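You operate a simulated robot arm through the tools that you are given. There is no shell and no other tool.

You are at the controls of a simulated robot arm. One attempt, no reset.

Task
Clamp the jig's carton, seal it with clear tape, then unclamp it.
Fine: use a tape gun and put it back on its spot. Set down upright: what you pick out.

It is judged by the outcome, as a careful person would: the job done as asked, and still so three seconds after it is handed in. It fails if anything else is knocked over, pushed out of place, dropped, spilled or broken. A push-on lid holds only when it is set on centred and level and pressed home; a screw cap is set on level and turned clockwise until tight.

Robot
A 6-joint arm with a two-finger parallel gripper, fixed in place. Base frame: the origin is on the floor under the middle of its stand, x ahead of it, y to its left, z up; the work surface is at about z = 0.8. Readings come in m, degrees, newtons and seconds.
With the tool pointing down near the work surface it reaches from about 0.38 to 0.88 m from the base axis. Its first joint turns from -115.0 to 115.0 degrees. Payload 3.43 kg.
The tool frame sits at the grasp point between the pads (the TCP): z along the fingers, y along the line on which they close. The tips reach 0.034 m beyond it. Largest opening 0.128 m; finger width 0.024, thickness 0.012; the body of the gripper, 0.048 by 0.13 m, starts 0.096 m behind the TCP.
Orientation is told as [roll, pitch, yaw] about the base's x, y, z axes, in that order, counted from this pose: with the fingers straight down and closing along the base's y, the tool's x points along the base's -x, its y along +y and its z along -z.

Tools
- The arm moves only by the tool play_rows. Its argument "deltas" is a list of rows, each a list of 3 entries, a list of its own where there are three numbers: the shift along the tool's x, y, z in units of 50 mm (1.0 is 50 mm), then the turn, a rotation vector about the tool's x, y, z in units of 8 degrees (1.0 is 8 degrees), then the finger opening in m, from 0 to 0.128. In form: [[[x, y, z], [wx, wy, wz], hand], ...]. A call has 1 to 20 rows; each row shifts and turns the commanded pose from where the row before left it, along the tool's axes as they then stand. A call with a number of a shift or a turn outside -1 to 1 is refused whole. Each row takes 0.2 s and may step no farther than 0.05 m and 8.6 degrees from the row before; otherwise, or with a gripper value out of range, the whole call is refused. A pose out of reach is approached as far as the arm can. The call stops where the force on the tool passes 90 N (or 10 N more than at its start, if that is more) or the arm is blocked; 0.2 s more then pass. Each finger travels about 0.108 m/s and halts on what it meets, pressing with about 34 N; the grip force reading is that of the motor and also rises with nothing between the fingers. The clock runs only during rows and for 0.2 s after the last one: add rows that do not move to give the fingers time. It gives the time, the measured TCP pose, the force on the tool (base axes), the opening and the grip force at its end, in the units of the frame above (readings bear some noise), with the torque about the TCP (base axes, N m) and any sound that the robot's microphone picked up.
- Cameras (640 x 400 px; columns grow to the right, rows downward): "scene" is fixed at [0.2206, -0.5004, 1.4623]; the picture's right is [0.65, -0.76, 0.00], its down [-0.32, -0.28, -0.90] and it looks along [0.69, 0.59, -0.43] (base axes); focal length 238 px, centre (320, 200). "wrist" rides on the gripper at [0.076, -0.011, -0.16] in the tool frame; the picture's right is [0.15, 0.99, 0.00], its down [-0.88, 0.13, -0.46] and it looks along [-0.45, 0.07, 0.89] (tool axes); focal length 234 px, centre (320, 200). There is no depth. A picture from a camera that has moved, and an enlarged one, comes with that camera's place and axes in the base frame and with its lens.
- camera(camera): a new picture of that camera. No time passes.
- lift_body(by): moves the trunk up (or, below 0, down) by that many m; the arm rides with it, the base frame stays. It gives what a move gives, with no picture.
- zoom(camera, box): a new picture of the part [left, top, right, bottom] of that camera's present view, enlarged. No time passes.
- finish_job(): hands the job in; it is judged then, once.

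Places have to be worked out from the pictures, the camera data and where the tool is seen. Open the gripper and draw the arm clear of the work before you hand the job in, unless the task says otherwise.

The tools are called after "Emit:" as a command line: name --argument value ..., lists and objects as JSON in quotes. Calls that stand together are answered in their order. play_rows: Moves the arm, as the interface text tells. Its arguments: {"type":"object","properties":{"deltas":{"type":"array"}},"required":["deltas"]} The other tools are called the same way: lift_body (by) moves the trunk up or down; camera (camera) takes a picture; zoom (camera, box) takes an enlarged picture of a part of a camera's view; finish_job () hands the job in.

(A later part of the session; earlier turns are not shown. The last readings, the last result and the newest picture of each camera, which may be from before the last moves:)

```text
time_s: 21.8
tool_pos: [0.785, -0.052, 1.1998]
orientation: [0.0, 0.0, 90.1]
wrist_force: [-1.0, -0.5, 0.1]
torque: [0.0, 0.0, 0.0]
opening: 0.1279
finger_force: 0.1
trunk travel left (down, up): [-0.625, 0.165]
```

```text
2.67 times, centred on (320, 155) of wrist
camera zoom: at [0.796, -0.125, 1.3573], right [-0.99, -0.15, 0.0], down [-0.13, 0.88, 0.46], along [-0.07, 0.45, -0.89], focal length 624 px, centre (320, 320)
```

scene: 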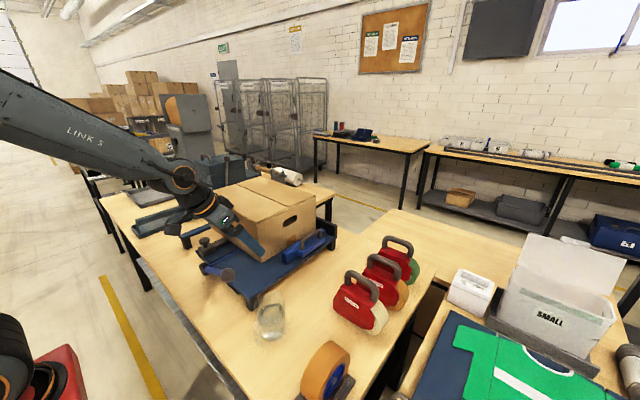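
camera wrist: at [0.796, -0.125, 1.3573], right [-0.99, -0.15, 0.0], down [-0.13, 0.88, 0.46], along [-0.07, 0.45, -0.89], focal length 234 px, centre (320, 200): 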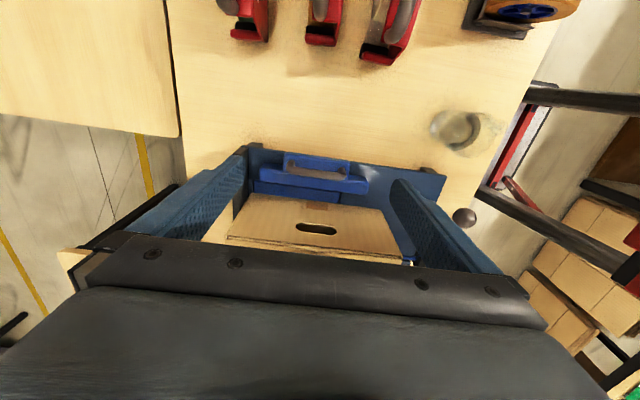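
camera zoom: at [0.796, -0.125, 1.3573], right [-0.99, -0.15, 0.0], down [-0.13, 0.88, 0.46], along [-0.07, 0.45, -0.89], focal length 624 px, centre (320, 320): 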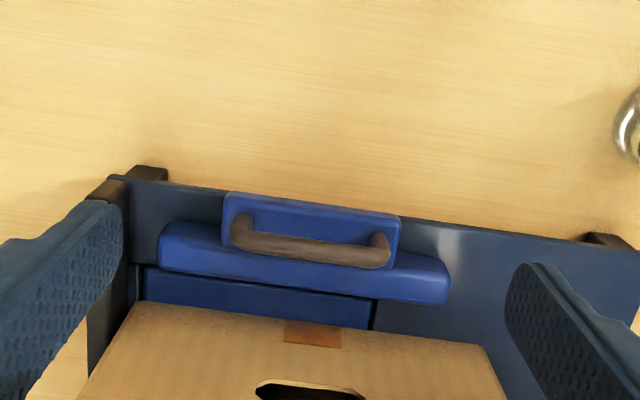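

I zoom tighter on the jaw and handle to get its exact edges.

Emit:
zoom --camera "wrist" --box '[275, 140, 375, 205]'

Emit:
zoom --camera "wrist" --box '[240, 0, 420, 70]'

```text
6.15 times, centred on (325, 172) of wrist
camera zoom: at [0.796, -0.125, 1.3573], right [-0.99, -0.15, 0.0], down [-0.13, 0.88, 0.46], along [-0.07, 0.45, -0.89], focal length 1441 px, centre (289, 369)
```

zoom: 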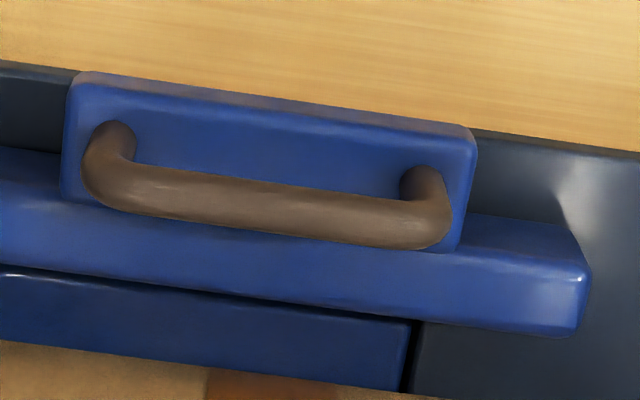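

```text
3.56 times, centred on (330, 35) of wrist
camera zoom: at [0.796, -0.125, 1.3573], right [-0.99, -0.15, 0.0], down [-0.13, 0.88, 0.46], along [-0.07, 0.45, -0.89], focal length 833 px, centre (284, 787)
```

zoom: 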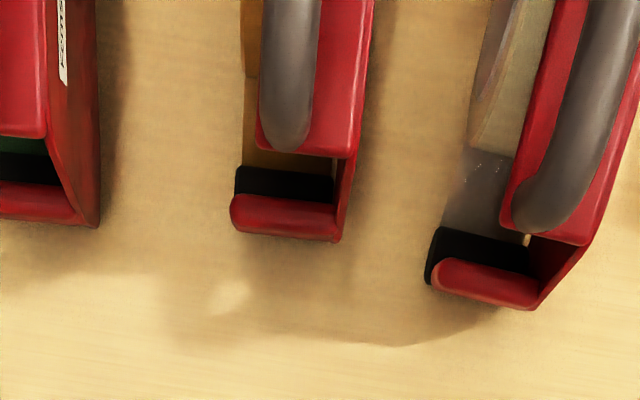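

The close-up shows the clear gun is indeed the one nearest the robot (a transparent strip leads to its pad). For the jaw I judge the handle bar centre at about (0.779, 0.028, 0.946), so I return yaw to 0 and roll the gripper 30° so it leans away from the carton.

Emit:
play_rows --deltas '[[[0, 0, 0], [0, 0, 0.9375], 0.128], [[0, 0, 0], [0, 0, 0.9375], 0.128], [[0, 0, 0], [0, 0, 0.9375], 0.128], [[0, 0, 0], [0, 0, 0.9375], 0.128], [[0, 0, 0], [0, 0, 0.9375], 0.128], [[0, 0, 0], [0, 0, 0.9375], 0.128], [[0, 0, 0], [0, 0, 0.9375], 0.128], [[0, 0, 0], [0, 0, 0.9375], 0.128], [[0, 0, 0], [0, 0, 0.9375], 0.128], [[0, 0, 0], [0, 0, 0.9375], 0.128], [[0, 0, 0], [0, 0, 0.9375], 0.128], [[0, 0, 0], [0, 0, 0.9375], 0.128], [[0, 0, 0], [-0.9375, 0, 0], 0.128], [[0, 0, 0], [-0.9375, 0, 0], 0.128], [[0, 0, 0], [-0.9375, 0, 0], 0.128], [[0, 0, 0], [-0.9375, 0, 0], 0.128]]'

Emit:
camera --camera "wrist"

Emit:
camera --camera "scene"

```text
time_s: 25.2
tool_pos: [0.7844, -0.0515, 1.1987]
orientation: [30.0, 0.0, 0.0]
wrist_force: [0.0, 0.8, 0.6]
torque: [-0.02, -0.02, 0.02]
opening: 0.1279
finger_force: 0.0
trunk travel left (down, up): [-0.625, 0.165]
```

```text
taken
camera wrist: at [0.709, -0.1388, 1.3302], right [-0.15, 0.86, 0.5], down [0.88, -0.12, 0.46], along [0.45, 0.5, -0.74], focal length 234 px, centre (320, 200)
```

wrist: 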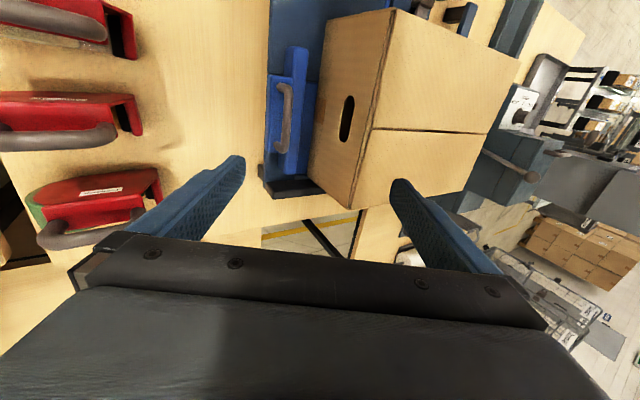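

```text
taken
```

scene: 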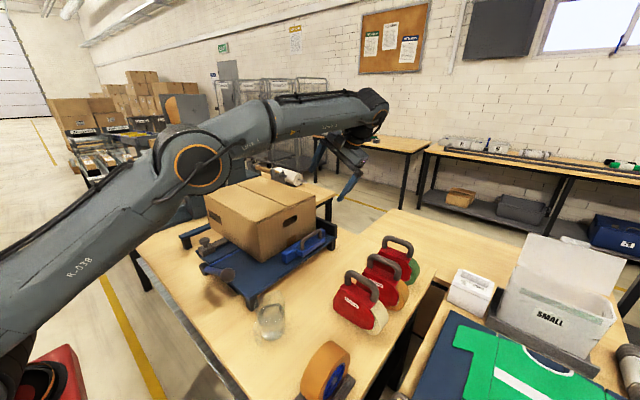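

Consistent: the handle is near (0.776, 0.03, 0.945). I descend to a pre-grasp 8 cm short along the finger axis with a narrower opening and check.

Emit:
play_rows --deltas '[[[0.027, -0.29, 0.808], [0, 0, 0], 0.1], [[0.027, -0.29, 0.808], [0, 0, 0], 0.08], [[0.027, -0.29, 0.808], [0, 0, 0], 0.06], [[0.027, -0.29, 0.808], [0, 0, 0], 0.05]]'

Emit:
camera --camera "wrist"

Emit:
zoom --camera "wrist" --box '[250, 110, 390, 230]'

Emit:
zoom --camera "scene" --box '[270, 170, 380, 270]'

```text
time_s: 26.2
tool_pos: [0.7787, -0.0212, 1.0284]
orientation: [30.0, 0.0, -0.1]
wrist_force: [0.1, -0.2, 1.2]
torque: [0.01, 0.0, -0.01]
opening: 0.0501
finger_force: 0.1
trunk travel left (down, up): [-0.625, 0.165]
```

```text
taken
camera wrist: at [0.7022, -0.1077, 1.1605], right [-0.15, 0.86, 0.49], down [0.88, -0.12, 0.46], along [0.45, 0.5, -0.74], focal length 234 px, centre (320, 200)
```

wrist: 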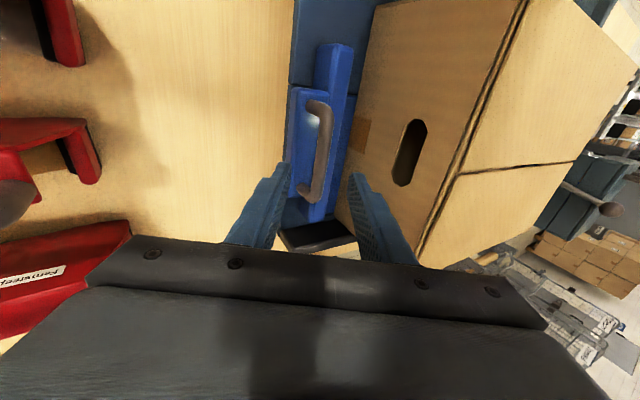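

```text
3.33 times, centred on (320, 170) of wrist
camera zoom: at [0.7022, -0.1077, 1.1605], right [-0.15, 0.86, 0.49], down [0.88, -0.12, 0.46], along [0.45, 0.5, -0.74], focal length 781 px, centre (320, 300)
```

zoom: 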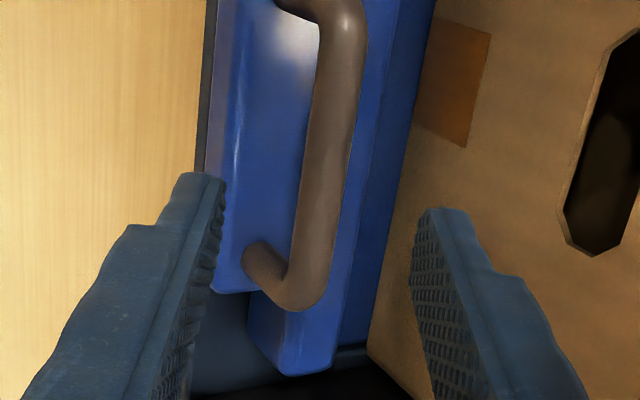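

```text
4.00 times, centred on (325, 220) of scene
camera zoom: at [0.2206, -0.5004, 1.4623], right [0.65, -0.76, 0.0], down [-0.32, -0.28, -0.9], along [0.69, 0.59, -0.43], focal length 954 px, centre (300, 120)
```

zoom: 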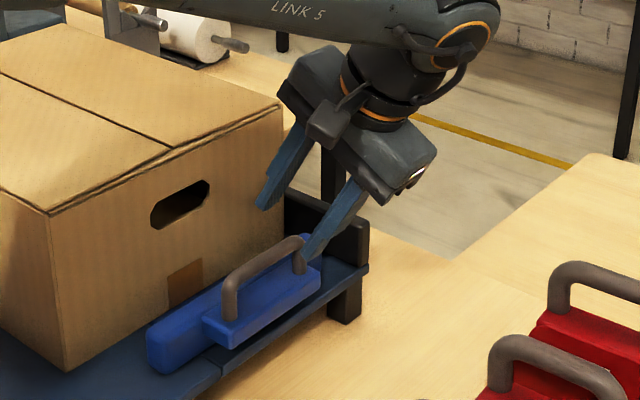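

The fingers are lined up with the middle of the handle, with about 5 mm offset. I advance along the finger axis to straddle the handle bar.

Emit:
play_rows --deltas '[[[0, 0.035, 0.5], [0, 0, 0], 0.045], [[0, 0.035, 0.5], [0, 0, 0], 0.042], [[0, 0.03, 0.4], [0, 0, 0], 0.042], [[0, 0, 0.2], [0, 0, 0], 0.042]]'

Emit:
zoom --camera "wrist" --box '[250, 110, 390, 230]'

Emit:
zoom --camera "scene" --box '[280, 190, 350, 260]'

```text
time_s: 27.2
tool_pos: [0.7795, 0.0229, 0.9634]
orientation: [30.0, 0.0, -0.1]
wrist_force: [-1.4, -0.4, -0.6]
torque: [0.0, 0.0, -0.02]
opening: 0.042
finger_force: 0.1
trunk travel left (down, up): [-0.625, 0.165]
```

```text
3.33 times, centred on (320, 170) of wrist
camera zoom: at [0.7031, -0.064, 1.0945], right [-0.15, 0.86, 0.49], down [0.88, -0.12, 0.46], along [0.45, 0.5, -0.74], focal length 781 px, centre (320, 300)
```

zoom: 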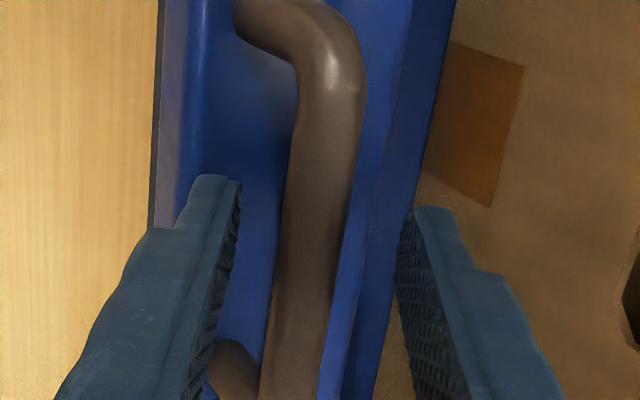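

```text
5.71 times, centred on (315, 225) of scene
camera zoom: at [0.2206, -0.5004, 1.4623], right [0.65, -0.76, 0.0], down [-0.32, -0.28, -0.9], along [0.69, 0.59, -0.43], focal length 1363 px, centre (349, 57)
```

zoom: 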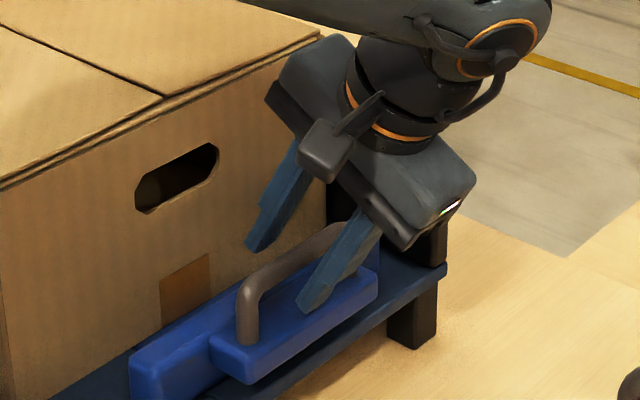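

The handle bar is between the pads. I close on it.

Emit:
play_rows --deltas '[[[0, 0, 0], [0, 0, 0], 0.03], [[0, 0, 0], [0, 0, 0], 0.02], [[0, 0, 0], [0, 0, 0], 0.0], [[0, 0, 0], [0, 0, 0], 0.0]]'

Emit:
zoom --camera "wrist" --box '[250, 110, 390, 230]'

```text
time_s: 28.2
tool_pos: [0.779, 0.0237, 0.9613]
orientation: [30.0, 0.1, -0.1]
wrist_force: [-1.7, -5.6, -15.0]
torque: [-0.15, -0.69, -0.75]
opening: 0.0145
finger_force: 45.7
trunk travel left (down, up): [-0.625, 0.165]
```

```text
3.33 times, centred on (320, 170) of wrist
camera zoom: at [0.7033, -0.0649, 1.0931], right [-0.14, 0.86, 0.49], down [0.88, -0.12, 0.46], along [0.45, 0.5, -0.74], focal length 781 px, centre (320, 300)
```

zoom: 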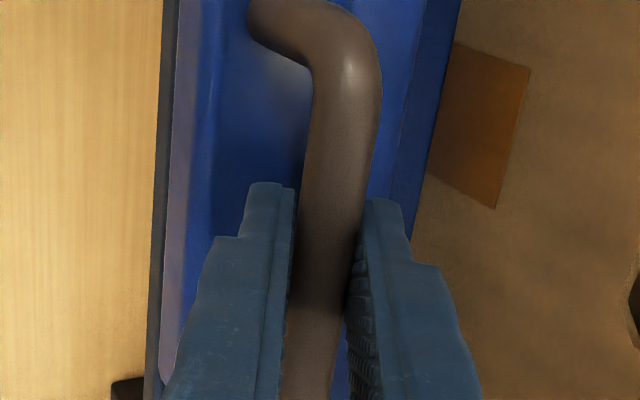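

Gripped (14.5 mm). I now push the jaw gently in +y by 2 cm and watch the force.

Emit:
play_rows --deltas '[[[0, 0.0866, 0.05], [0, 0, 0], 0.0], [[0, 0.0866, 0.05], [0, 0, 0], 0.0], [[0, 0.0866, 0.05], [0, 0, 0], 0.0], [[0, 0.0866, 0.05], [0, 0, 0], 0.0]]'

Emit:
zoom --camera "scene" --box '[190, 180, 350, 310]'

```text
time_s: 29.2
tool_pos: [0.7797, 0.0426, 0.9612]
orientation: [30.0, 0.1, -0.1]
wrist_force: [-4.7, -6.4, -21.0]
torque: [-0.2, -0.07, -0.48]
opening: 0.0145
finger_force: 45.4
trunk travel left (down, up): [-0.625, 0.165]
```

```text
3.08 times, centred on (270, 245) of scene
camera zoom: at [0.2206, -0.5004, 1.4623], right [0.65, -0.76, 0.0], down [-0.32, -0.28, -0.9], along [0.69, 0.59, -0.43], focal length 734 px, centre (474, 62)
```

zoom: 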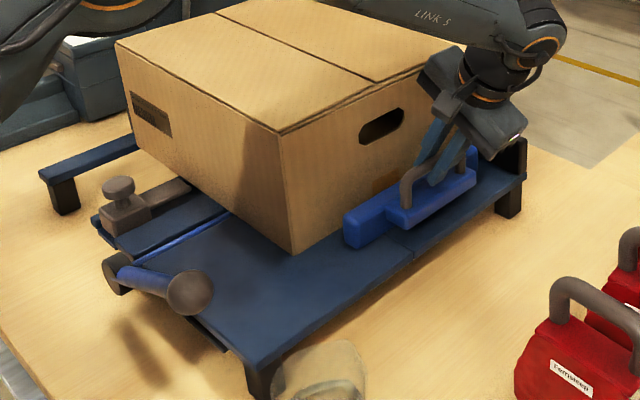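

The jaw slides freely (about 6 N friction) and the lever stays put, so this is the clamp. I continue in small steps toward the carton.

Emit:
play_rows --deltas '[[[0, 0.0866, 0.05], [0, 0, 0], 0.0], [[0, 0.0866, 0.05], [0, 0, 0], 0.0], [[0, 0.0866, 0.05], [0, 0, 0], 0.0], [[0, 0.0866, 0.05], [0, 0, 0], 0.0]]'

Emit:
zoom --camera "scene" --box '[190, 180, 350, 310]'

Emit:
zoom --camera "wrist" --box '[250, 60, 420, 230]'

```text
time_s: 30.2
tool_pos: [0.78, 0.0626, 0.9615]
orientation: [30.1, 0.2, 0.1]
wrist_force: [-7.3, -5.8, -27.1]
torque: [-0.18, 0.24, -0.3]
opening: 0.0146
finger_force: 44.6
trunk travel left (down, up): [-0.625, 0.165]
```

```text
3.08 times, centred on (270, 245) of scene
camera zoom: at [0.2206, -0.5004, 1.4623], right [0.65, -0.76, 0.0], down [-0.32, -0.28, -0.9], along [0.69, 0.59, -0.43], focal length 734 px, centre (474, 62)
```

zoom: 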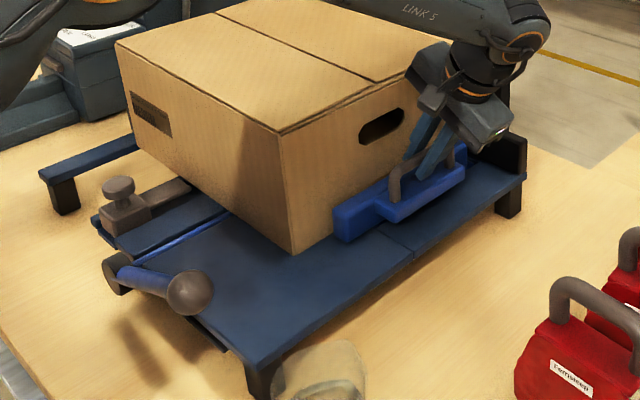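

```text
2.35 times, centred on (335, 145) of wrist
camera zoom: at [0.7035, -0.0242, 1.0932], right [-0.14, 0.86, 0.5], down [0.88, -0.12, 0.46], along [0.45, 0.5, -0.74], focal length 551 px, centre (285, 329)
```

zoom: 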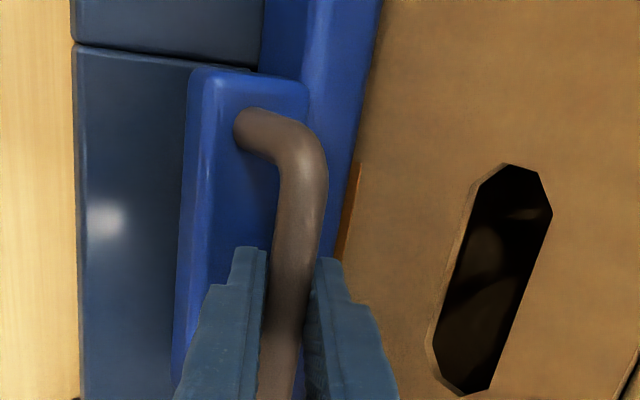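

Downward drag on the tool is creeping up, so I ease 1.5 mm down while continuing +y in 3 mm steps toward contact.

Emit:
play_rows --deltas '[[[0, -0.015, 0.026], [0, 0, 0], 0.0], [[0, 0.052, 0.03], [0, 0, 0], 0.0], [[0, 0.052, 0.03], [0, 0, 0], 0.0]]'

Emit:
zoom --camera "wrist" --box '[250, 60, 420, 230]'

```text
time_s: 31.0
tool_pos: [0.779, 0.0691, 0.9613]
orientation: [30.0, 0.1, 0.0]
wrist_force: [-9.9, -6.7, -14.8]
torque: [-0.11, 1.13, 0.15]
opening: 0.0147
finger_force: 45.0
trunk travel left (down, up): [-0.625, 0.165]
```

```text
2.35 times, centred on (335, 145) of wrist
camera zoom: at [0.7032, -0.0183, 1.093], right [-0.15, 0.86, 0.5], down [0.88, -0.12, 0.46], along [0.45, 0.5, -0.74], focal length 551 px, centre (285, 329)
```

zoom: 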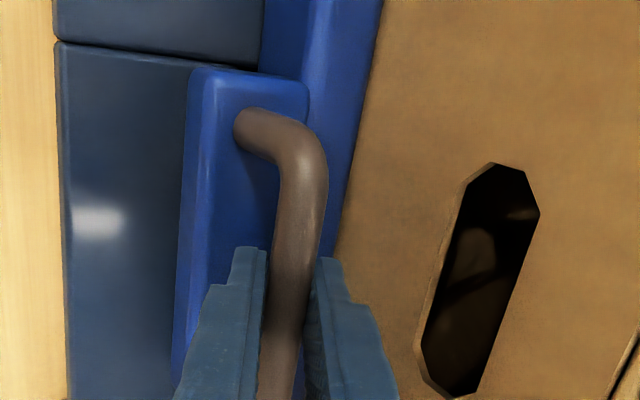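

No contact yet. I continue in 3 mm steps, trimming a bit in -x to relieve side load.

Emit:
play_rows --deltas '[[[0.01, 0.052, 0.03], [0, 0, 0], 0.0], [[0.01, 0.052, 0.03], [0, 0, 0], 0.0], [[0, 0, 0], [0, 0, 0], 0.0]]'

Emit:
zoom --camera "scene" --box '[190, 180, 350, 310]'

```text
time_s: 31.8
tool_pos: [0.7794, 0.0743, 0.9622]
orientation: [29.9, -0.1, -0.2]
wrist_force: [-0.8, -5.3, -15.0]
torque: [-0.15, -0.27, -0.65]
opening: 0.0145
finger_force: 45.5
trunk travel left (down, up): [-0.625, 0.165]
```

```text
3.08 times, centred on (270, 245) of scene
camera zoom: at [0.2206, -0.5004, 1.4623], right [0.65, -0.76, 0.0], down [-0.32, -0.28, -0.9], along [0.69, 0.59, -0.43], focal length 734 px, centre (474, 62)
```

zoom: 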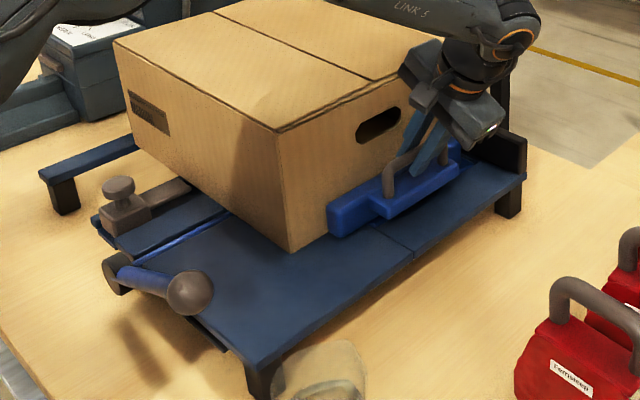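

The carton edge seems to have shifted about 3 px, so the jaw has just reached it. I keep pushing in 2 mm steps until the carton seats against the far stop and force rises.

Emit:
play_rows --deltas '[[[0, 0.035, 0.02], [0, 0, 0], 0.0], [[0, 0.035, 0.02], [0, 0, 0], 0.0], [[0, 0, 0], [0, 0, 0], 0.0]]'

Emit:
zoom --camera "scene" --box '[190, 180, 350, 310]'

```text
time_s: 32.6
tool_pos: [0.779, 0.0793, 0.962]
orientation: [30.1, 0.0, 0.0]
wrist_force: [5.3, -7.1, -12.6]
torque: [-0.16, -0.74, -0.91]
opening: 0.0145
finger_force: 45.6
trunk travel left (down, up): [-0.625, 0.165]
```

```text
3.08 times, centred on (270, 245) of scene
camera zoom: at [0.2206, -0.5004, 1.4623], right [0.65, -0.76, 0.0], down [-0.32, -0.28, -0.9], along [0.69, 0.59, -0.43], focal length 734 px, centre (474, 62)
```

zoom: 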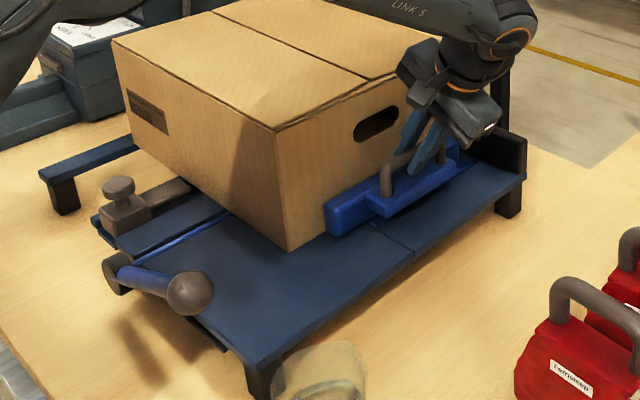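

The carton slides easily and hasn't met the far stop yet. I zoom at the far end of the carton to see how close the stop is before pushing more.

Emit:
zoom --camera "scene" --box '[195, 185, 245, 230]'

Emit:
camera --camera "wrist"

```text
8.89 times, centred on (220, 208) of scene
camera zoom: at [0.2206, -0.5004, 1.4623], right [0.65, -0.76, 0.0], down [-0.32, -0.28, -0.9], along [0.69, 0.59, -0.43], focal length 2120 px, centre (1209, 133)
```

zoom: 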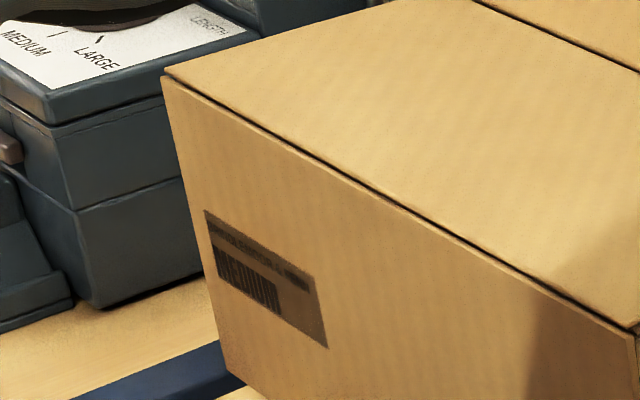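

```text
taken
camera wrist: at [0.703, -0.008, 1.093], right [-0.15, 0.86, 0.49], down [0.88, -0.12, 0.46], along [0.45, 0.5, -0.74], focal length 234 px, centre (320, 200)
```

wrist: 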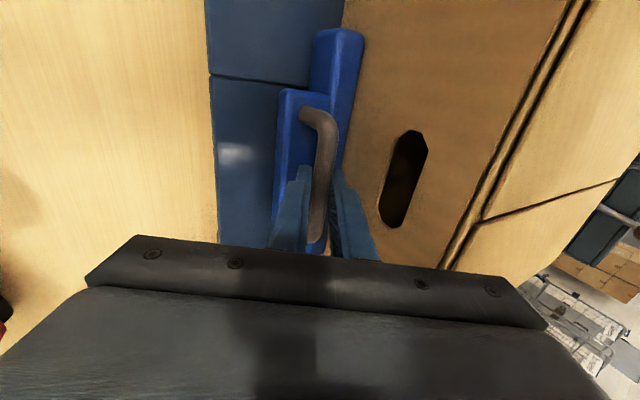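

The strip and stop are hidden behind the carton; I continue with 2 mm steps watching fy for the seat.

Emit:
play_rows --deltas '[[[0, 0.035, 0.02], [0, 0, 0], 0.0], [[0, 0.035, 0.02], [0, 0, 0], 0.0], [[0, 0.035, 0.02], [0, 0, 0], 0.0]]'

Emit:
zoom --camera "scene" --box '[190, 180, 350, 310]'

```text
time_s: 33.4
tool_pos: [0.7801, 0.0859, 0.9623]
orientation: [29.9, 0.0, -0.1]
wrist_force: [10.5, -7.0, -7.7]
torque: [-0.1, -0.36, -0.66]
opening: 0.0148
finger_force: 44.3
trunk travel left (down, up): [-0.625, 0.165]
```

```text
3.08 times, centred on (270, 245) of scene
camera zoom: at [0.2206, -0.5004, 1.4623], right [0.65, -0.76, 0.0], down [-0.32, -0.28, -0.9], along [0.69, 0.59, -0.43], focal length 734 px, centre (474, 62)
```

zoom: 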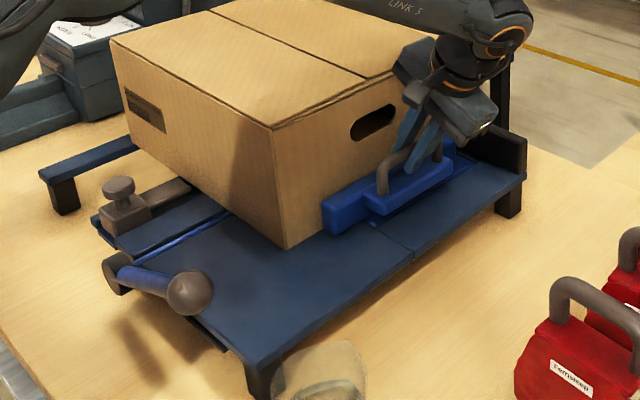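

Emit:
play_rows --deltas '[[[-0.01, 0.035, 0.02], [0, 0, 0], 0.0], [[0, 0.035, 0.02], [0, 0, 0], 0.0], [[0, 0.035, 0.02], [0, 0, 0], 0.0]]'

Emit:
zoom --camera "scene" --box '[190, 180, 350, 310]'

```text
time_s: 34.2
tool_pos: [0.78, 0.092, 0.9617]
orientation: [29.9, 0.1, -0.2]
wrist_force: [7.8, -6.9, -5.8]
torque: [-0.1, -0.06, -0.46]
opening: 0.015
finger_force: 45.4
trunk travel left (down, up): [-0.625, 0.165]
```

```text
3.08 times, centred on (270, 245) of scene
camera zoom: at [0.2206, -0.5004, 1.4623], right [0.65, -0.76, 0.0], down [-0.32, -0.28, -0.9], along [0.69, 0.59, -0.43], focal length 734 px, centre (474, 62)
```

zoom: 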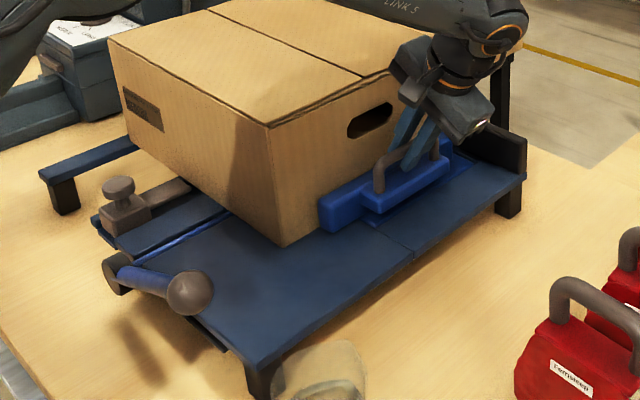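

Still only friction (~7 N) and the carton keeps sliding, so I want to see the far (+y) stop before pushing on. I release the handle and back off to look at that side.

Emit:
play_rows --deltas '[[[0, 0, 0], [0, 0, 0], 0.04], [[0, 0, 0], [0, 0, 0], 0.045], [[0, 0, -0.5], [0, 0, 0], 0.05], [[0, 0, -0.8], [0, 0, 0], 0.05], [[0, 0, -0.9], [0, 0, 0], 0.05], [[0, 0.5, -0.866], [0, 0, 0], 0.05], [[0, 0.5, -0.866], [0, 0, 0], 0.05], [[0, 0.5, -0.866], [0, 0, 0], 0.05], [[0, 0.5, -0.866], [0, 0, 0], 0.05], [[0, 0, 0], [0.9375, 0, 0], 0.05], [[0, 0, 0], [0.9375, 0, 0], 0.05], [[0, 0, 0], [0.9375, 0, 0], 0.05], [[0, 0, 0], [0.9375, 0, 0], 0.05]]'

Emit:
zoom --camera "scene" --box '[190, 160, 350, 310]'

```text
time_s: 37.0
tool_pos: [0.7782, 0.0352, 1.256]
orientation: [-0.2, 0.1, -0.1]
wrist_force: [-0.3, -0.1, 0.2]
torque: [0.06, 0.01, -0.02]
opening: 0.0501
finger_force: 0.1
trunk travel left (down, up): [-0.625, 0.165]
```

```text
2.67 times, centred on (270, 235) of scene
camera zoom: at [0.2206, -0.5004, 1.4623], right [0.65, -0.76, 0.0], down [-0.32, -0.28, -0.9], along [0.69, 0.59, -0.43], focal length 636 px, centre (453, 107)
```

zoom: 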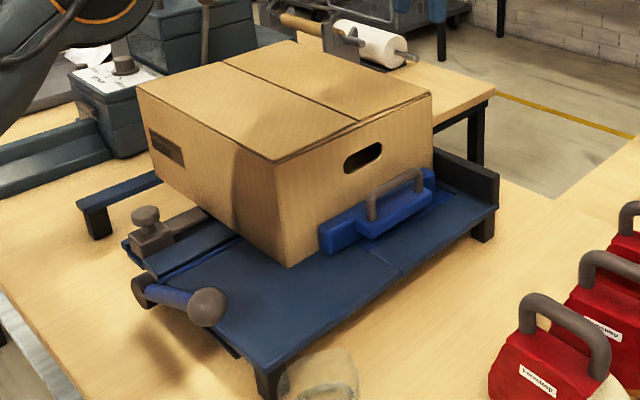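

The jaw rests against the carton. I swing over to the +y side to look for the stop behind the carton.

Emit:
play_rows --deltas '[[[0.474, 0.838, 0], [0, 0, 0], 0.1], [[0.474, 0.838, 0], [0, 0, 0], 0.128], [[0.474, 0.838, 0], [0, 0, 0], 0.128], [[0.474, 0.838, 0], [0, 0, 0], 0.128], [[0.474, 0.838, 0], [0, 0, 0], 0.128], [[0.474, 0.838, 0], [0, 0, 0], 0.128], [[0.474, 0.838, 0], [0, 0, 0], 0.128], [[0.474, 0.838, 0], [0, 0, 0], 0.128], [[0.474, 0.838, 0], [0, 0, 0], 0.128], [[0.474, 0.838, 0], [0, 0, 0], 0.128], [[0.474, 0.838, 0], [0, 0, 0], 0.128], [[0.474, 0.838, 0], [0, 0, 0], 0.128], [[0.474, 0.838, 0], [0, 0, 0], 0.128]]'

Emit:
camera --camera "wrist"

Emit:
zoom --camera "wrist" --box '[200, 60, 440, 230]'

```text
time_s: 39.8
tool_pos: [0.4711, 0.5808, 1.2551]
orientation: [-0.1, 0.0, -0.2]
wrist_force: [0.3, -0.4, 0.7]
torque: [0.07, 0.04, 0.0]
opening: 0.1277
finger_force: 0.0
trunk travel left (down, up): [-0.625, 0.165]
```

```text
taken
camera wrist: at [0.3959, 0.5734, 1.415], right [-0.14, 0.99, 0.0], down [0.88, 0.13, 0.46], along [0.45, 0.07, -0.89], focal length 234 px, centre (320, 200)
```

wrist: 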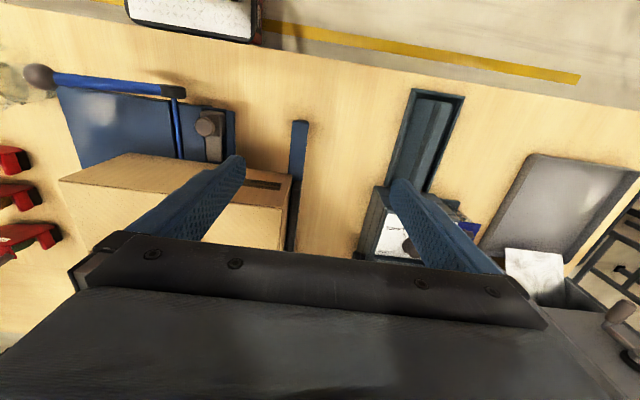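

```text
2.35 times, centred on (320, 145) of wrist
camera zoom: at [0.3959, 0.5734, 1.415], right [-0.14, 0.99, 0.0], down [0.88, 0.13, 0.46], along [0.45, 0.07, -0.89], focal length 551 px, centre (320, 329)
```

zoom: 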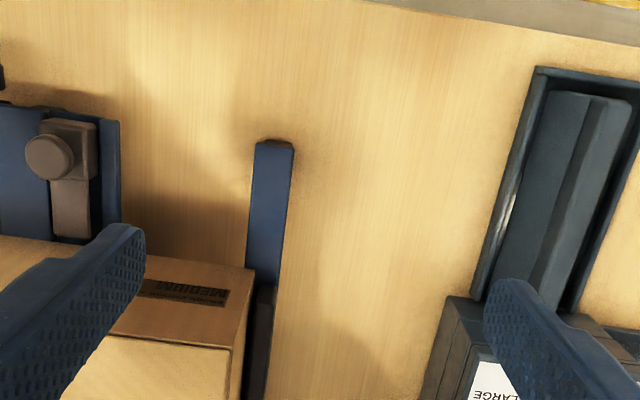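

There is a black fence standing on the strip just beyond the carton's +y face. I zoom on the gap.

Emit:
zoom --camera "wrist" --box '[260, 165, 320, 260]'

Emit:
zoom --camera "wrist" --box '[180, 90, 240, 170]'

```text
4.21 times, centred on (290, 212) of wrist
camera zoom: at [0.3959, 0.5734, 1.415], right [-0.14, 0.99, 0.0], down [0.88, 0.13, 0.46], along [0.45, 0.07, -0.89], focal length 986 px, centre (446, 147)
```

zoom: 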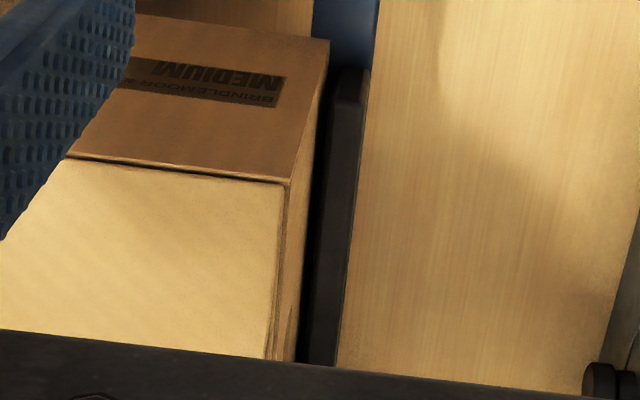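

```text
5.00 times, centred on (210, 130) of wrist
camera zoom: at [0.3959, 0.5734, 1.415], right [-0.14, 0.99, 0.0], down [0.88, 0.13, 0.46], along [0.45, 0.07, -0.89], focal length 1171 px, centre (870, 550)
```

zoom: 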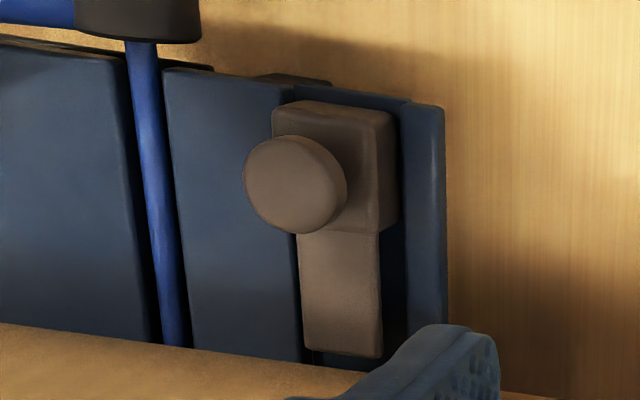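

The fence's inner face is at y≈0.545 and the carton's +y face at ≈0.537, so there's about 8 mm left to go. I return to the handle with the same 30° roll.

Emit:
play_rows --deltas '[[[-0.441, -0.83, 0.0786], [0, 0, 0], 0.1], [[-0.441, -0.83, 0.0786], [0, 0, 0], 0.08], [[-0.441, -0.83, 0.0786], [0, 0, 0], 0.06], [[-0.441, -0.83, 0.0786], [0, 0, 0], 0.05], [[-0.441, -0.83, 0.0786], [0, 0, 0], 0.05], [[-0.441, -0.83, 0.0786], [0, 0, 0], 0.05], [[-0.441, -0.83, 0.0786], [0, 0, 0], 0.05], [[-0.441, -0.83, 0.0786], [0, 0, 0], 0.05], [[-0.441, -0.83, 0.0786], [0, 0, 0], 0.05], [[-0.441, -0.83, 0.0786], [0, 0, 0], 0.05], [[-0.441, -0.83, 0.0786], [0, 0, 0], 0.05], [[-0.441, -0.83, 0.0786], [0, 0, 0], 0.05], [[-0.441, -0.83, 0.0786], [0, 0, 0], 0.05], [[-0.441, -0.83, 0.0786], [0, 0, 0], 0.05], [[0, 0, 0], [-0.9375, 0, 0], 0.05], [[0, 0, 0], [-0.9375, 0, 0], 0.05], [[0, 0, 0], [-0.9375, 0, 0], 0.05], [[0, 0, 0], [-0.9375, 0, 0], 0.05]]'

Emit:
play_rows --deltas '[[[0, -0.1975, 0.862], [0, 0, 0], 0.05], [[0, -0.1975, 0.862], [0, 0, 0], 0.05], [[0, -0.1975, 0.862], [0, 0, 0], 0.05], [[0, -0.1975, 0.862], [0, 0, 0], 0.045]]'

Emit:
zoom --camera "wrist" --box '[250, 110, 390, 230]'

```text
time_s: 43.6
tool_pos: [0.7793, 0.0008, 1.2023]
orientation: [30.1, 0.0, 0.0]
wrist_force: [0.3, 0.9, -0.8]
torque: [-0.05, -0.01, -0.01]
opening: 0.0501
finger_force: 0.0
trunk travel left (down, up): [-0.625, 0.165]
```

```text
time_s: 44.6
tool_pos: [0.7785, 0.0534, 1.0345]
orientation: [30.0, -0.1, -0.1]
wrist_force: [-0.4, 0.0, 0.3]
torque: [-0.02, -0.03, -0.02]
opening: 0.0451
finger_force: 0.1
trunk travel left (down, up): [-0.625, 0.165]
```

```text
3.33 times, centred on (320, 170) of wrist
camera zoom: at [0.7027, -0.0343, 1.1653], right [-0.15, 0.86, 0.49], down [0.88, -0.12, 0.46], along [0.45, 0.5, -0.74], focal length 781 px, centre (320, 300)
```

zoom: 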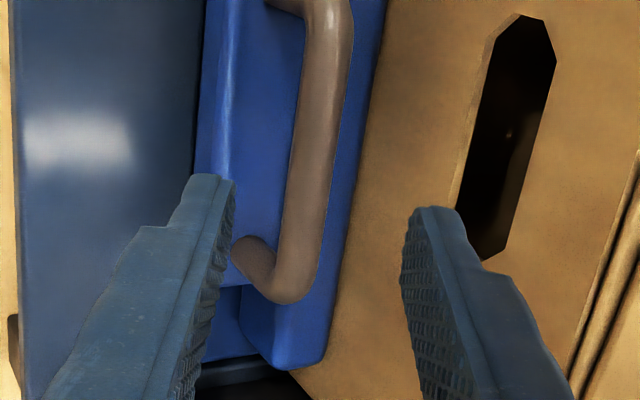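

Aligned. I advance, grip, and push +y in 2 mm steps until the force shows the carton is seated.

Emit:
play_rows --deltas '[[[0, 0, 0.6], [0, 0, 0], 0.042], [[0, 0, 0.6], [0, 0, 0], 0.042], [[0, 0, 0.46], [0, 0, 0], 0.042], [[0, 0, 0], [0, 0, 0], 0.025], [[0, 0, 0], [0, 0, 0], 0.0], [[0, 0, 0], [0, 0, 0], 0.0]]'

Emit:
zoom --camera "wrist" --box '[250, 110, 390, 230]'

```text
time_s: 46.0
tool_pos: [0.7793, 0.0937, 0.9588]
orientation: [30.0, 0.1, -0.2]
wrist_force: [-2.7, -3.6, -9.1]
torque: [-0.08, -0.61, -0.76]
opening: 0.0145
finger_force: 44.7
trunk travel left (down, up): [-0.625, 0.165]
```

```text
3.33 times, centred on (320, 170) of wrist
camera zoom: at [0.7033, 0.0056, 1.0919], right [-0.14, 0.86, 0.49], down [0.88, -0.12, 0.46], along [0.45, 0.5, -0.74], focal length 781 px, centre (320, 300)
```

zoom: 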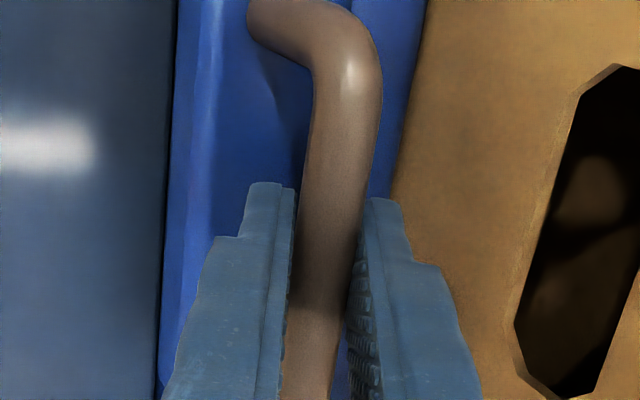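

Gripped again. Now pushing +y in 2 mm steps.

Emit:
play_rows --deltas '[[[0, 0.035, 0.02], [0, 0, 0], 0.0], [[0, 0.035, 0.02], [0, 0, 0], 0.0], [[0, 0.035, 0.02], [0, 0, 0], 0.0]]'

```text
time_s: 46.8
tool_pos: [0.7784, 0.0979, 0.9603]
orientation: [30.0, 0.1, -0.1]
wrist_force: [-9.8, -14.5, -12.5]
torque: [-0.21, 0.01, -0.3]
opening: 0.0142
finger_force: 45.1
trunk travel left (down, up): [-0.625, 0.165]
```

Emit:
play_rows --deltas '[[[0, 0.0175, 0.01], [0, 0, 0], 0.0], [[0, 0.0175, 0.01], [0, 0, 0], 0.0], [[0, 0, 0], [0, 0, 0], 0.0]]'

Emit:
zoom --camera "scene" --box '[190, 160, 350, 310]'

```text
time_s: 47.6
tool_pos: [0.7792, 0.0981, 0.9605]
orientation: [29.8, 0.1, -0.1]
wrist_force: [-18.0, -41.2, -17.6]
torque: [-0.33, 0.4, -0.34]
opening: 0.0147
finger_force: 45.0
trunk travel left (down, up): [-0.625, 0.165]
```

```text
2.67 times, centred on (270, 235) of scene
camera zoom: at [0.2206, -0.5004, 1.4623], right [0.65, -0.76, 0.0], down [-0.32, -0.28, -0.9], along [0.69, 0.59, -0.43], focal length 636 px, centre (453, 107)
```

zoom: 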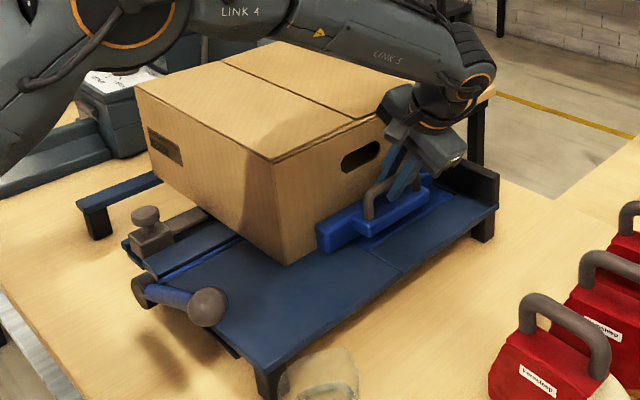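

The force rose to 41 N with no further motion: the carton is held between jaw and fence. I release the handle, back off along the finger axis and check the jaw stays.

Emit:
play_rows --deltas '[[[0, -0.02, 0], [0, 0, 0], 0.0], [[0, 0, 0], [0, 0, 0], 0.035], [[0, 0, 0], [0, 0, 0], 0.045], [[0, 0, -0.5], [0, 0, 0], 0.05], [[0, 0, -0.8], [0, 0, 0], 0.05], [[0, 0, -0.9], [0, 0, 0], 0.05], [[0, 0.5, -0.866], [0, 0, 0], 0.05], [[0, 0.5, -0.866], [0, 0, 0], 0.05], [[0, 0.5, -0.866], [0, 0, 0], 0.05], [[0, 0.5, -0.866], [0, 0, 0], 0.05]]'

Emit:
camera --camera "wrist"

Emit:
zoom --camera "scene" --box '[190, 160, 350, 310]'

```text
time_s: 49.8
tool_pos: [0.7789, 0.0449, 1.257]
orientation: [30.0, 0.0, -0.1]
wrist_force: [0.0, 0.0, 0.2]
torque: [0.0, -0.01, 0.0]
opening: 0.0501
finger_force: 0.0
trunk travel left (down, up): [-0.625, 0.165]
```

```text
taken
camera wrist: at [0.7036, -0.0418, 1.3884], right [-0.15, 0.86, 0.49], down [0.88, -0.12, 0.46], along [0.45, 0.5, -0.74], focal length 234 px, centre (320, 200)
```

wrist: 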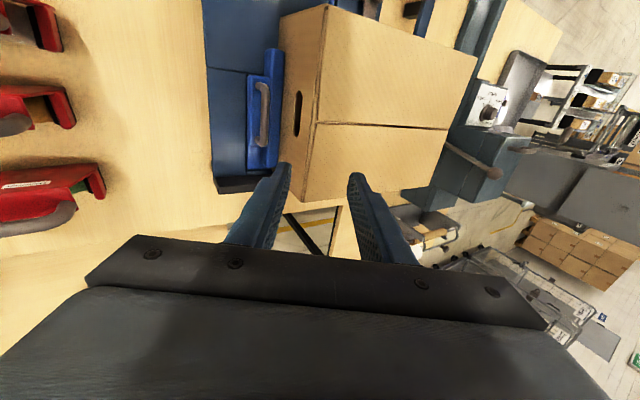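

```text
2.67 times, centred on (270, 235) of scene
camera zoom: at [0.2206, -0.5004, 1.4623], right [0.65, -0.76, 0.0], down [-0.32, -0.28, -0.9], along [0.69, 0.59, -0.43], focal length 636 px, centre (453, 107)
```

zoom: 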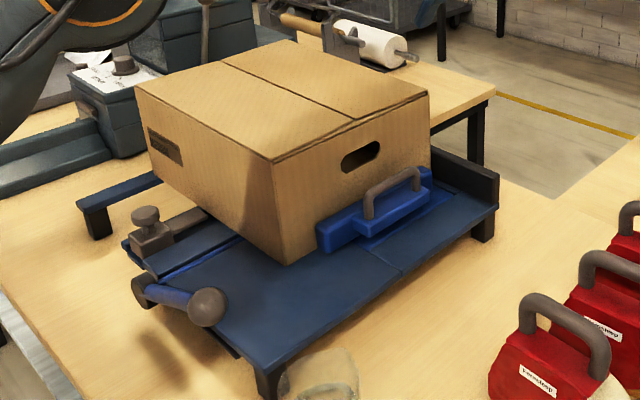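

The jaw stays tight against the carton. Next I study the clear-tape gun: I turn the wrist to look toward -y (at the guns' fronts).

Emit:
play_rows --deltas '[[[0, 0, 0], [0.9375, 0, 0], 0.08], [[0, 0, 0], [0.9375, 0, 0], 0.1], [[0, 0, 0], [0.9375, 0, 0], 0.128], [[0, 0, 0], [0.9375, 0, 0], 0.128], [[0, 0, 0], [0, 0, 0.9375], 0.128], [[0, 0, 0], [0, 0, 0.9375], 0.128], [[0, 0, 0], [0, 0, 0.9375], 0.128], [[0, 0, 0], [0, 0, 0.9375], 0.128], [[0, 0, 0], [0, 0, 0.9375], 0.128], [[0, 0, 0], [0, 0, 0.9375], 0.128], [[0, 0, 0], [0, 0, 0.9375], 0.128], [[0, 0, 0], [0, 0, 0.9375], 0.128], [[0, 0, 0], [0, 0, 0.9375], 0.128], [[0, 0, 0], [0, 0, 0.9375], 0.128], [[0, 0, 0], [0, 0, 0.9375], 0.128], [[0, 0, 0], [0, 0, 0.9375], 0.128]]'

Emit:
camera --camera "wrist"

```text
time_s: 53.2
tool_pos: [0.7806, 0.0461, 1.2561]
orientation: [0.0, 0.0, -90.1]
wrist_force: [0.0, -0.8, 0.6]
torque: [0.01, 0.0, -0.07]
opening: 0.1279
finger_force: 0.0
trunk travel left (down, up): [-0.625, 0.165]
```

```text
taken
camera wrist: at [0.769, 0.1241, 1.4149], right [0.99, 0.14, 0.0], down [0.13, -0.88, 0.46], along [0.07, -0.45, -0.89], focal length 234 px, centre (320, 200)
```

wrist: 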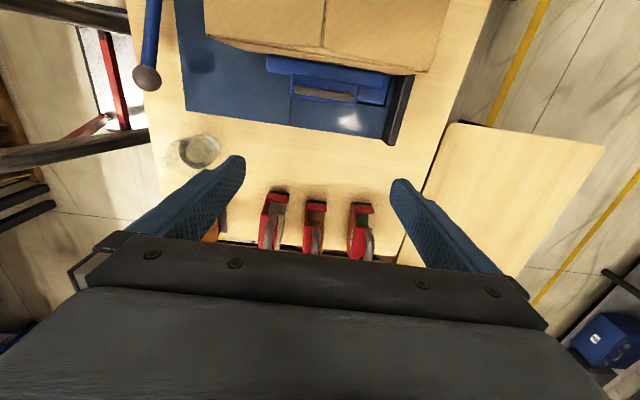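

I move over in front of the clear gun and tilt to look at it.

Emit:
play_rows --deltas '[[[-0.13, -0.6, 0.68], [0, 0, 0], 0.128], [[-0.13, -0.6, 0.68], [0, 0, 0], 0.128], [[-0.13, -0.6, 0.68], [0, 0, 0], 0.128], [[-0.13, -0.6, 0.68], [0, 0, 0], 0.128], [[0, 0, 0], [0, -0.9375, 0], 0.128], [[0, 0, 0], [0, -0.9375, 0], 0.128], [[0, 0, 0], [0, -0.9375, 0], 0.128], [[0, 0, 0], [0, -0.9375, 0], 0.128]]'

Emit:
camera --camera "wrist"

Emit:
zoom --camera "wrist" --box '[240, 90, 400, 240]'

```text
time_s: 55.0
tool_pos: [0.6604, 0.0201, 1.1206]
orientation: [0.1, -30.1, -90.0]
wrist_force: [-0.3, 0.0, -0.4]
torque: [0.0, 0.01, 0.02]
opening: 0.1279
finger_force: 0.0
trunk travel left (down, up): [-0.625, 0.165]
```

```text
taken
camera wrist: at [0.6485, 0.168, 1.2194], right [0.99, 0.13, -0.07], down [0.13, -0.53, 0.84], along [0.07, -0.84, -0.54], focal length 234 px, centre (320, 200)
```

wrist: 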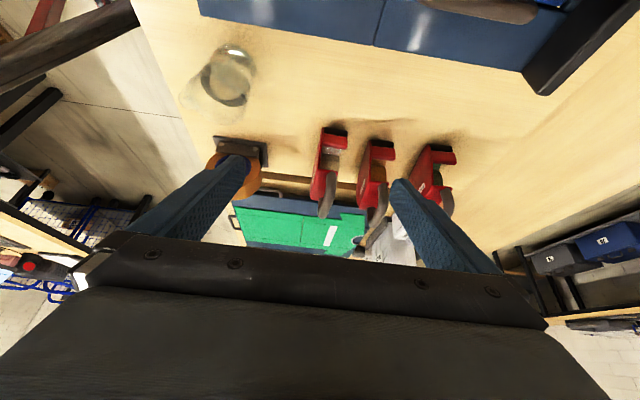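

```text
2.67 times, centred on (320, 165) of wrist
camera zoom: at [0.6485, 0.168, 1.2194], right [0.99, 0.13, -0.07], down [0.13, -0.53, 0.84], along [0.07, -0.84, -0.54], focal length 624 px, centre (320, 293)
```

zoom: 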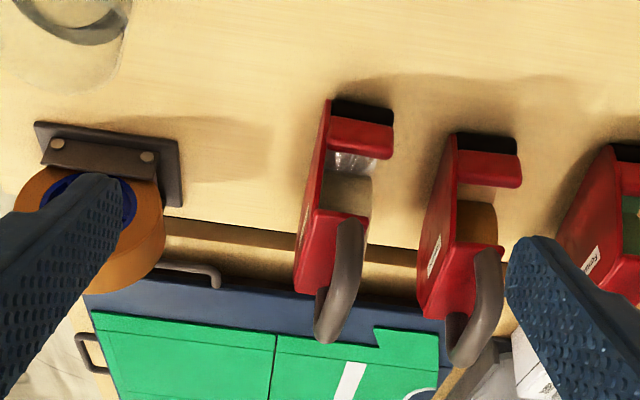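

Emit:
zoom --camera "wrist" --box '[300, 120, 360, 225]'

Emit:
zoom --camera "scene" --box '[325, 265, 395, 340]'

```text
3.81 times, centred on (330, 172) of wrist
camera zoom: at [0.6485, 0.168, 1.2194], right [0.99, 0.13, -0.07], down [0.13, -0.53, 0.84], along [0.07, -0.84, -0.54], focal length 892 px, centre (282, 305)
```

zoom: 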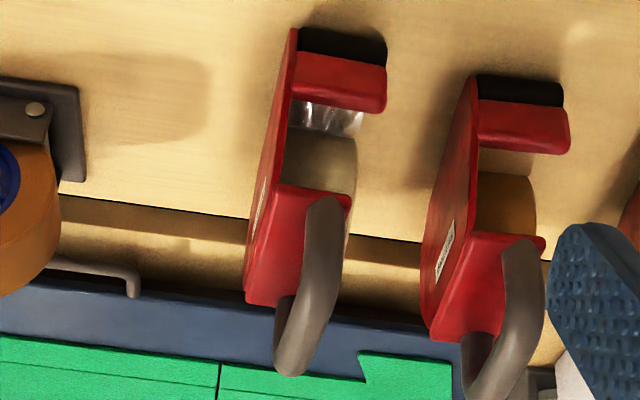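

```text
5.33 times, centred on (360, 302) of scene
camera zoom: at [0.2206, -0.5004, 1.4623], right [0.65, -0.76, 0.0], down [-0.32, -0.28, -0.9], along [0.69, 0.59, -0.43], focal length 1272 px, centre (107, -347)
```

zoom: 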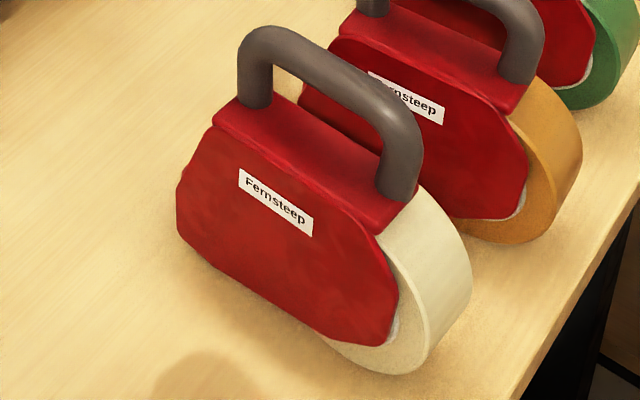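

Each gun has its black roller at the +y end and an arched handle on top. I position the camera looking straight down above gun 1 to measure its handle's position and yaw.

Emit:
play_rows --deltas '[[[0, 0, 0], [0, 0.89, 0], 0.128], [[0, 0, 0], [0, 0.89, 0], 0.128], [[0, 0, 0], [0, 0.89, 0], 0.128], [[0, 0, 0], [0, 0.89, 0], 0.128], [[0, 0, 0], [0, 0.89, 0], 0.128], [[0, 0, 0], [0, 0.89, 0], 0.128], [[0, 0, 0], [0, 0.89, 0], 0.128], [[0, 0, 0], [0, 0.89, 0], 0.128], [[-0.7267, 0.1, -0.557], [0, 0, 0], 0.128], [[-0.7267, 0.1, -0.557], [0, 0, 0], 0.128], [[-0.7267, 0.1, -0.557], [0, 0, 0], 0.128], [[-0.7267, 0.1, -0.557], [0, 0, 0], 0.128], [[-0.7267, 0.1, -0.557], [0, 0, 0], 0.128], [[-0.7267, 0.1, -0.557], [0, 0, 0], 0.128]]'

Emit:
camera --camera "wrist"

Emit:
zoom --camera "wrist" --box '[240, 90, 400, 240]'

```text
time_s: 58.0
tool_pos: [0.6915, -0.251, 1.1703]
orientation: [-0.1, 26.9, -90.0]
wrist_force: [-0.3, 0.2, 0.7]
torque: [-0.07, 0.01, 0.01]
opening: 0.1278
finger_force: 0.1
trunk travel left (down, up): [-0.625, 0.165]
```

```text
taken
camera wrist: at [0.679, -0.2535, 1.3465], right [0.99, 0.13, 0.07], down [0.13, -0.99, 0.01], along [0.07, 0.0, -1.0], focal length 234 px, centre (320, 200)
```

wrist: 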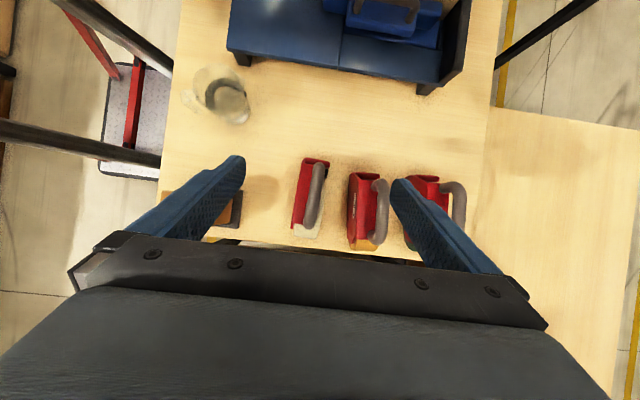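

```text
2.67 times, centred on (320, 165) of wrist
camera zoom: at [0.679, -0.2535, 1.3465], right [0.99, 0.13, 0.07], down [0.13, -0.99, 0.01], along [0.07, 0.0, -1.0], focal length 624 px, centre (320, 293)
```

zoom: 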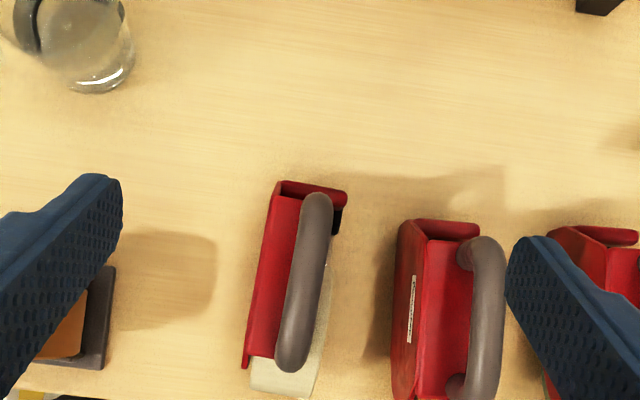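

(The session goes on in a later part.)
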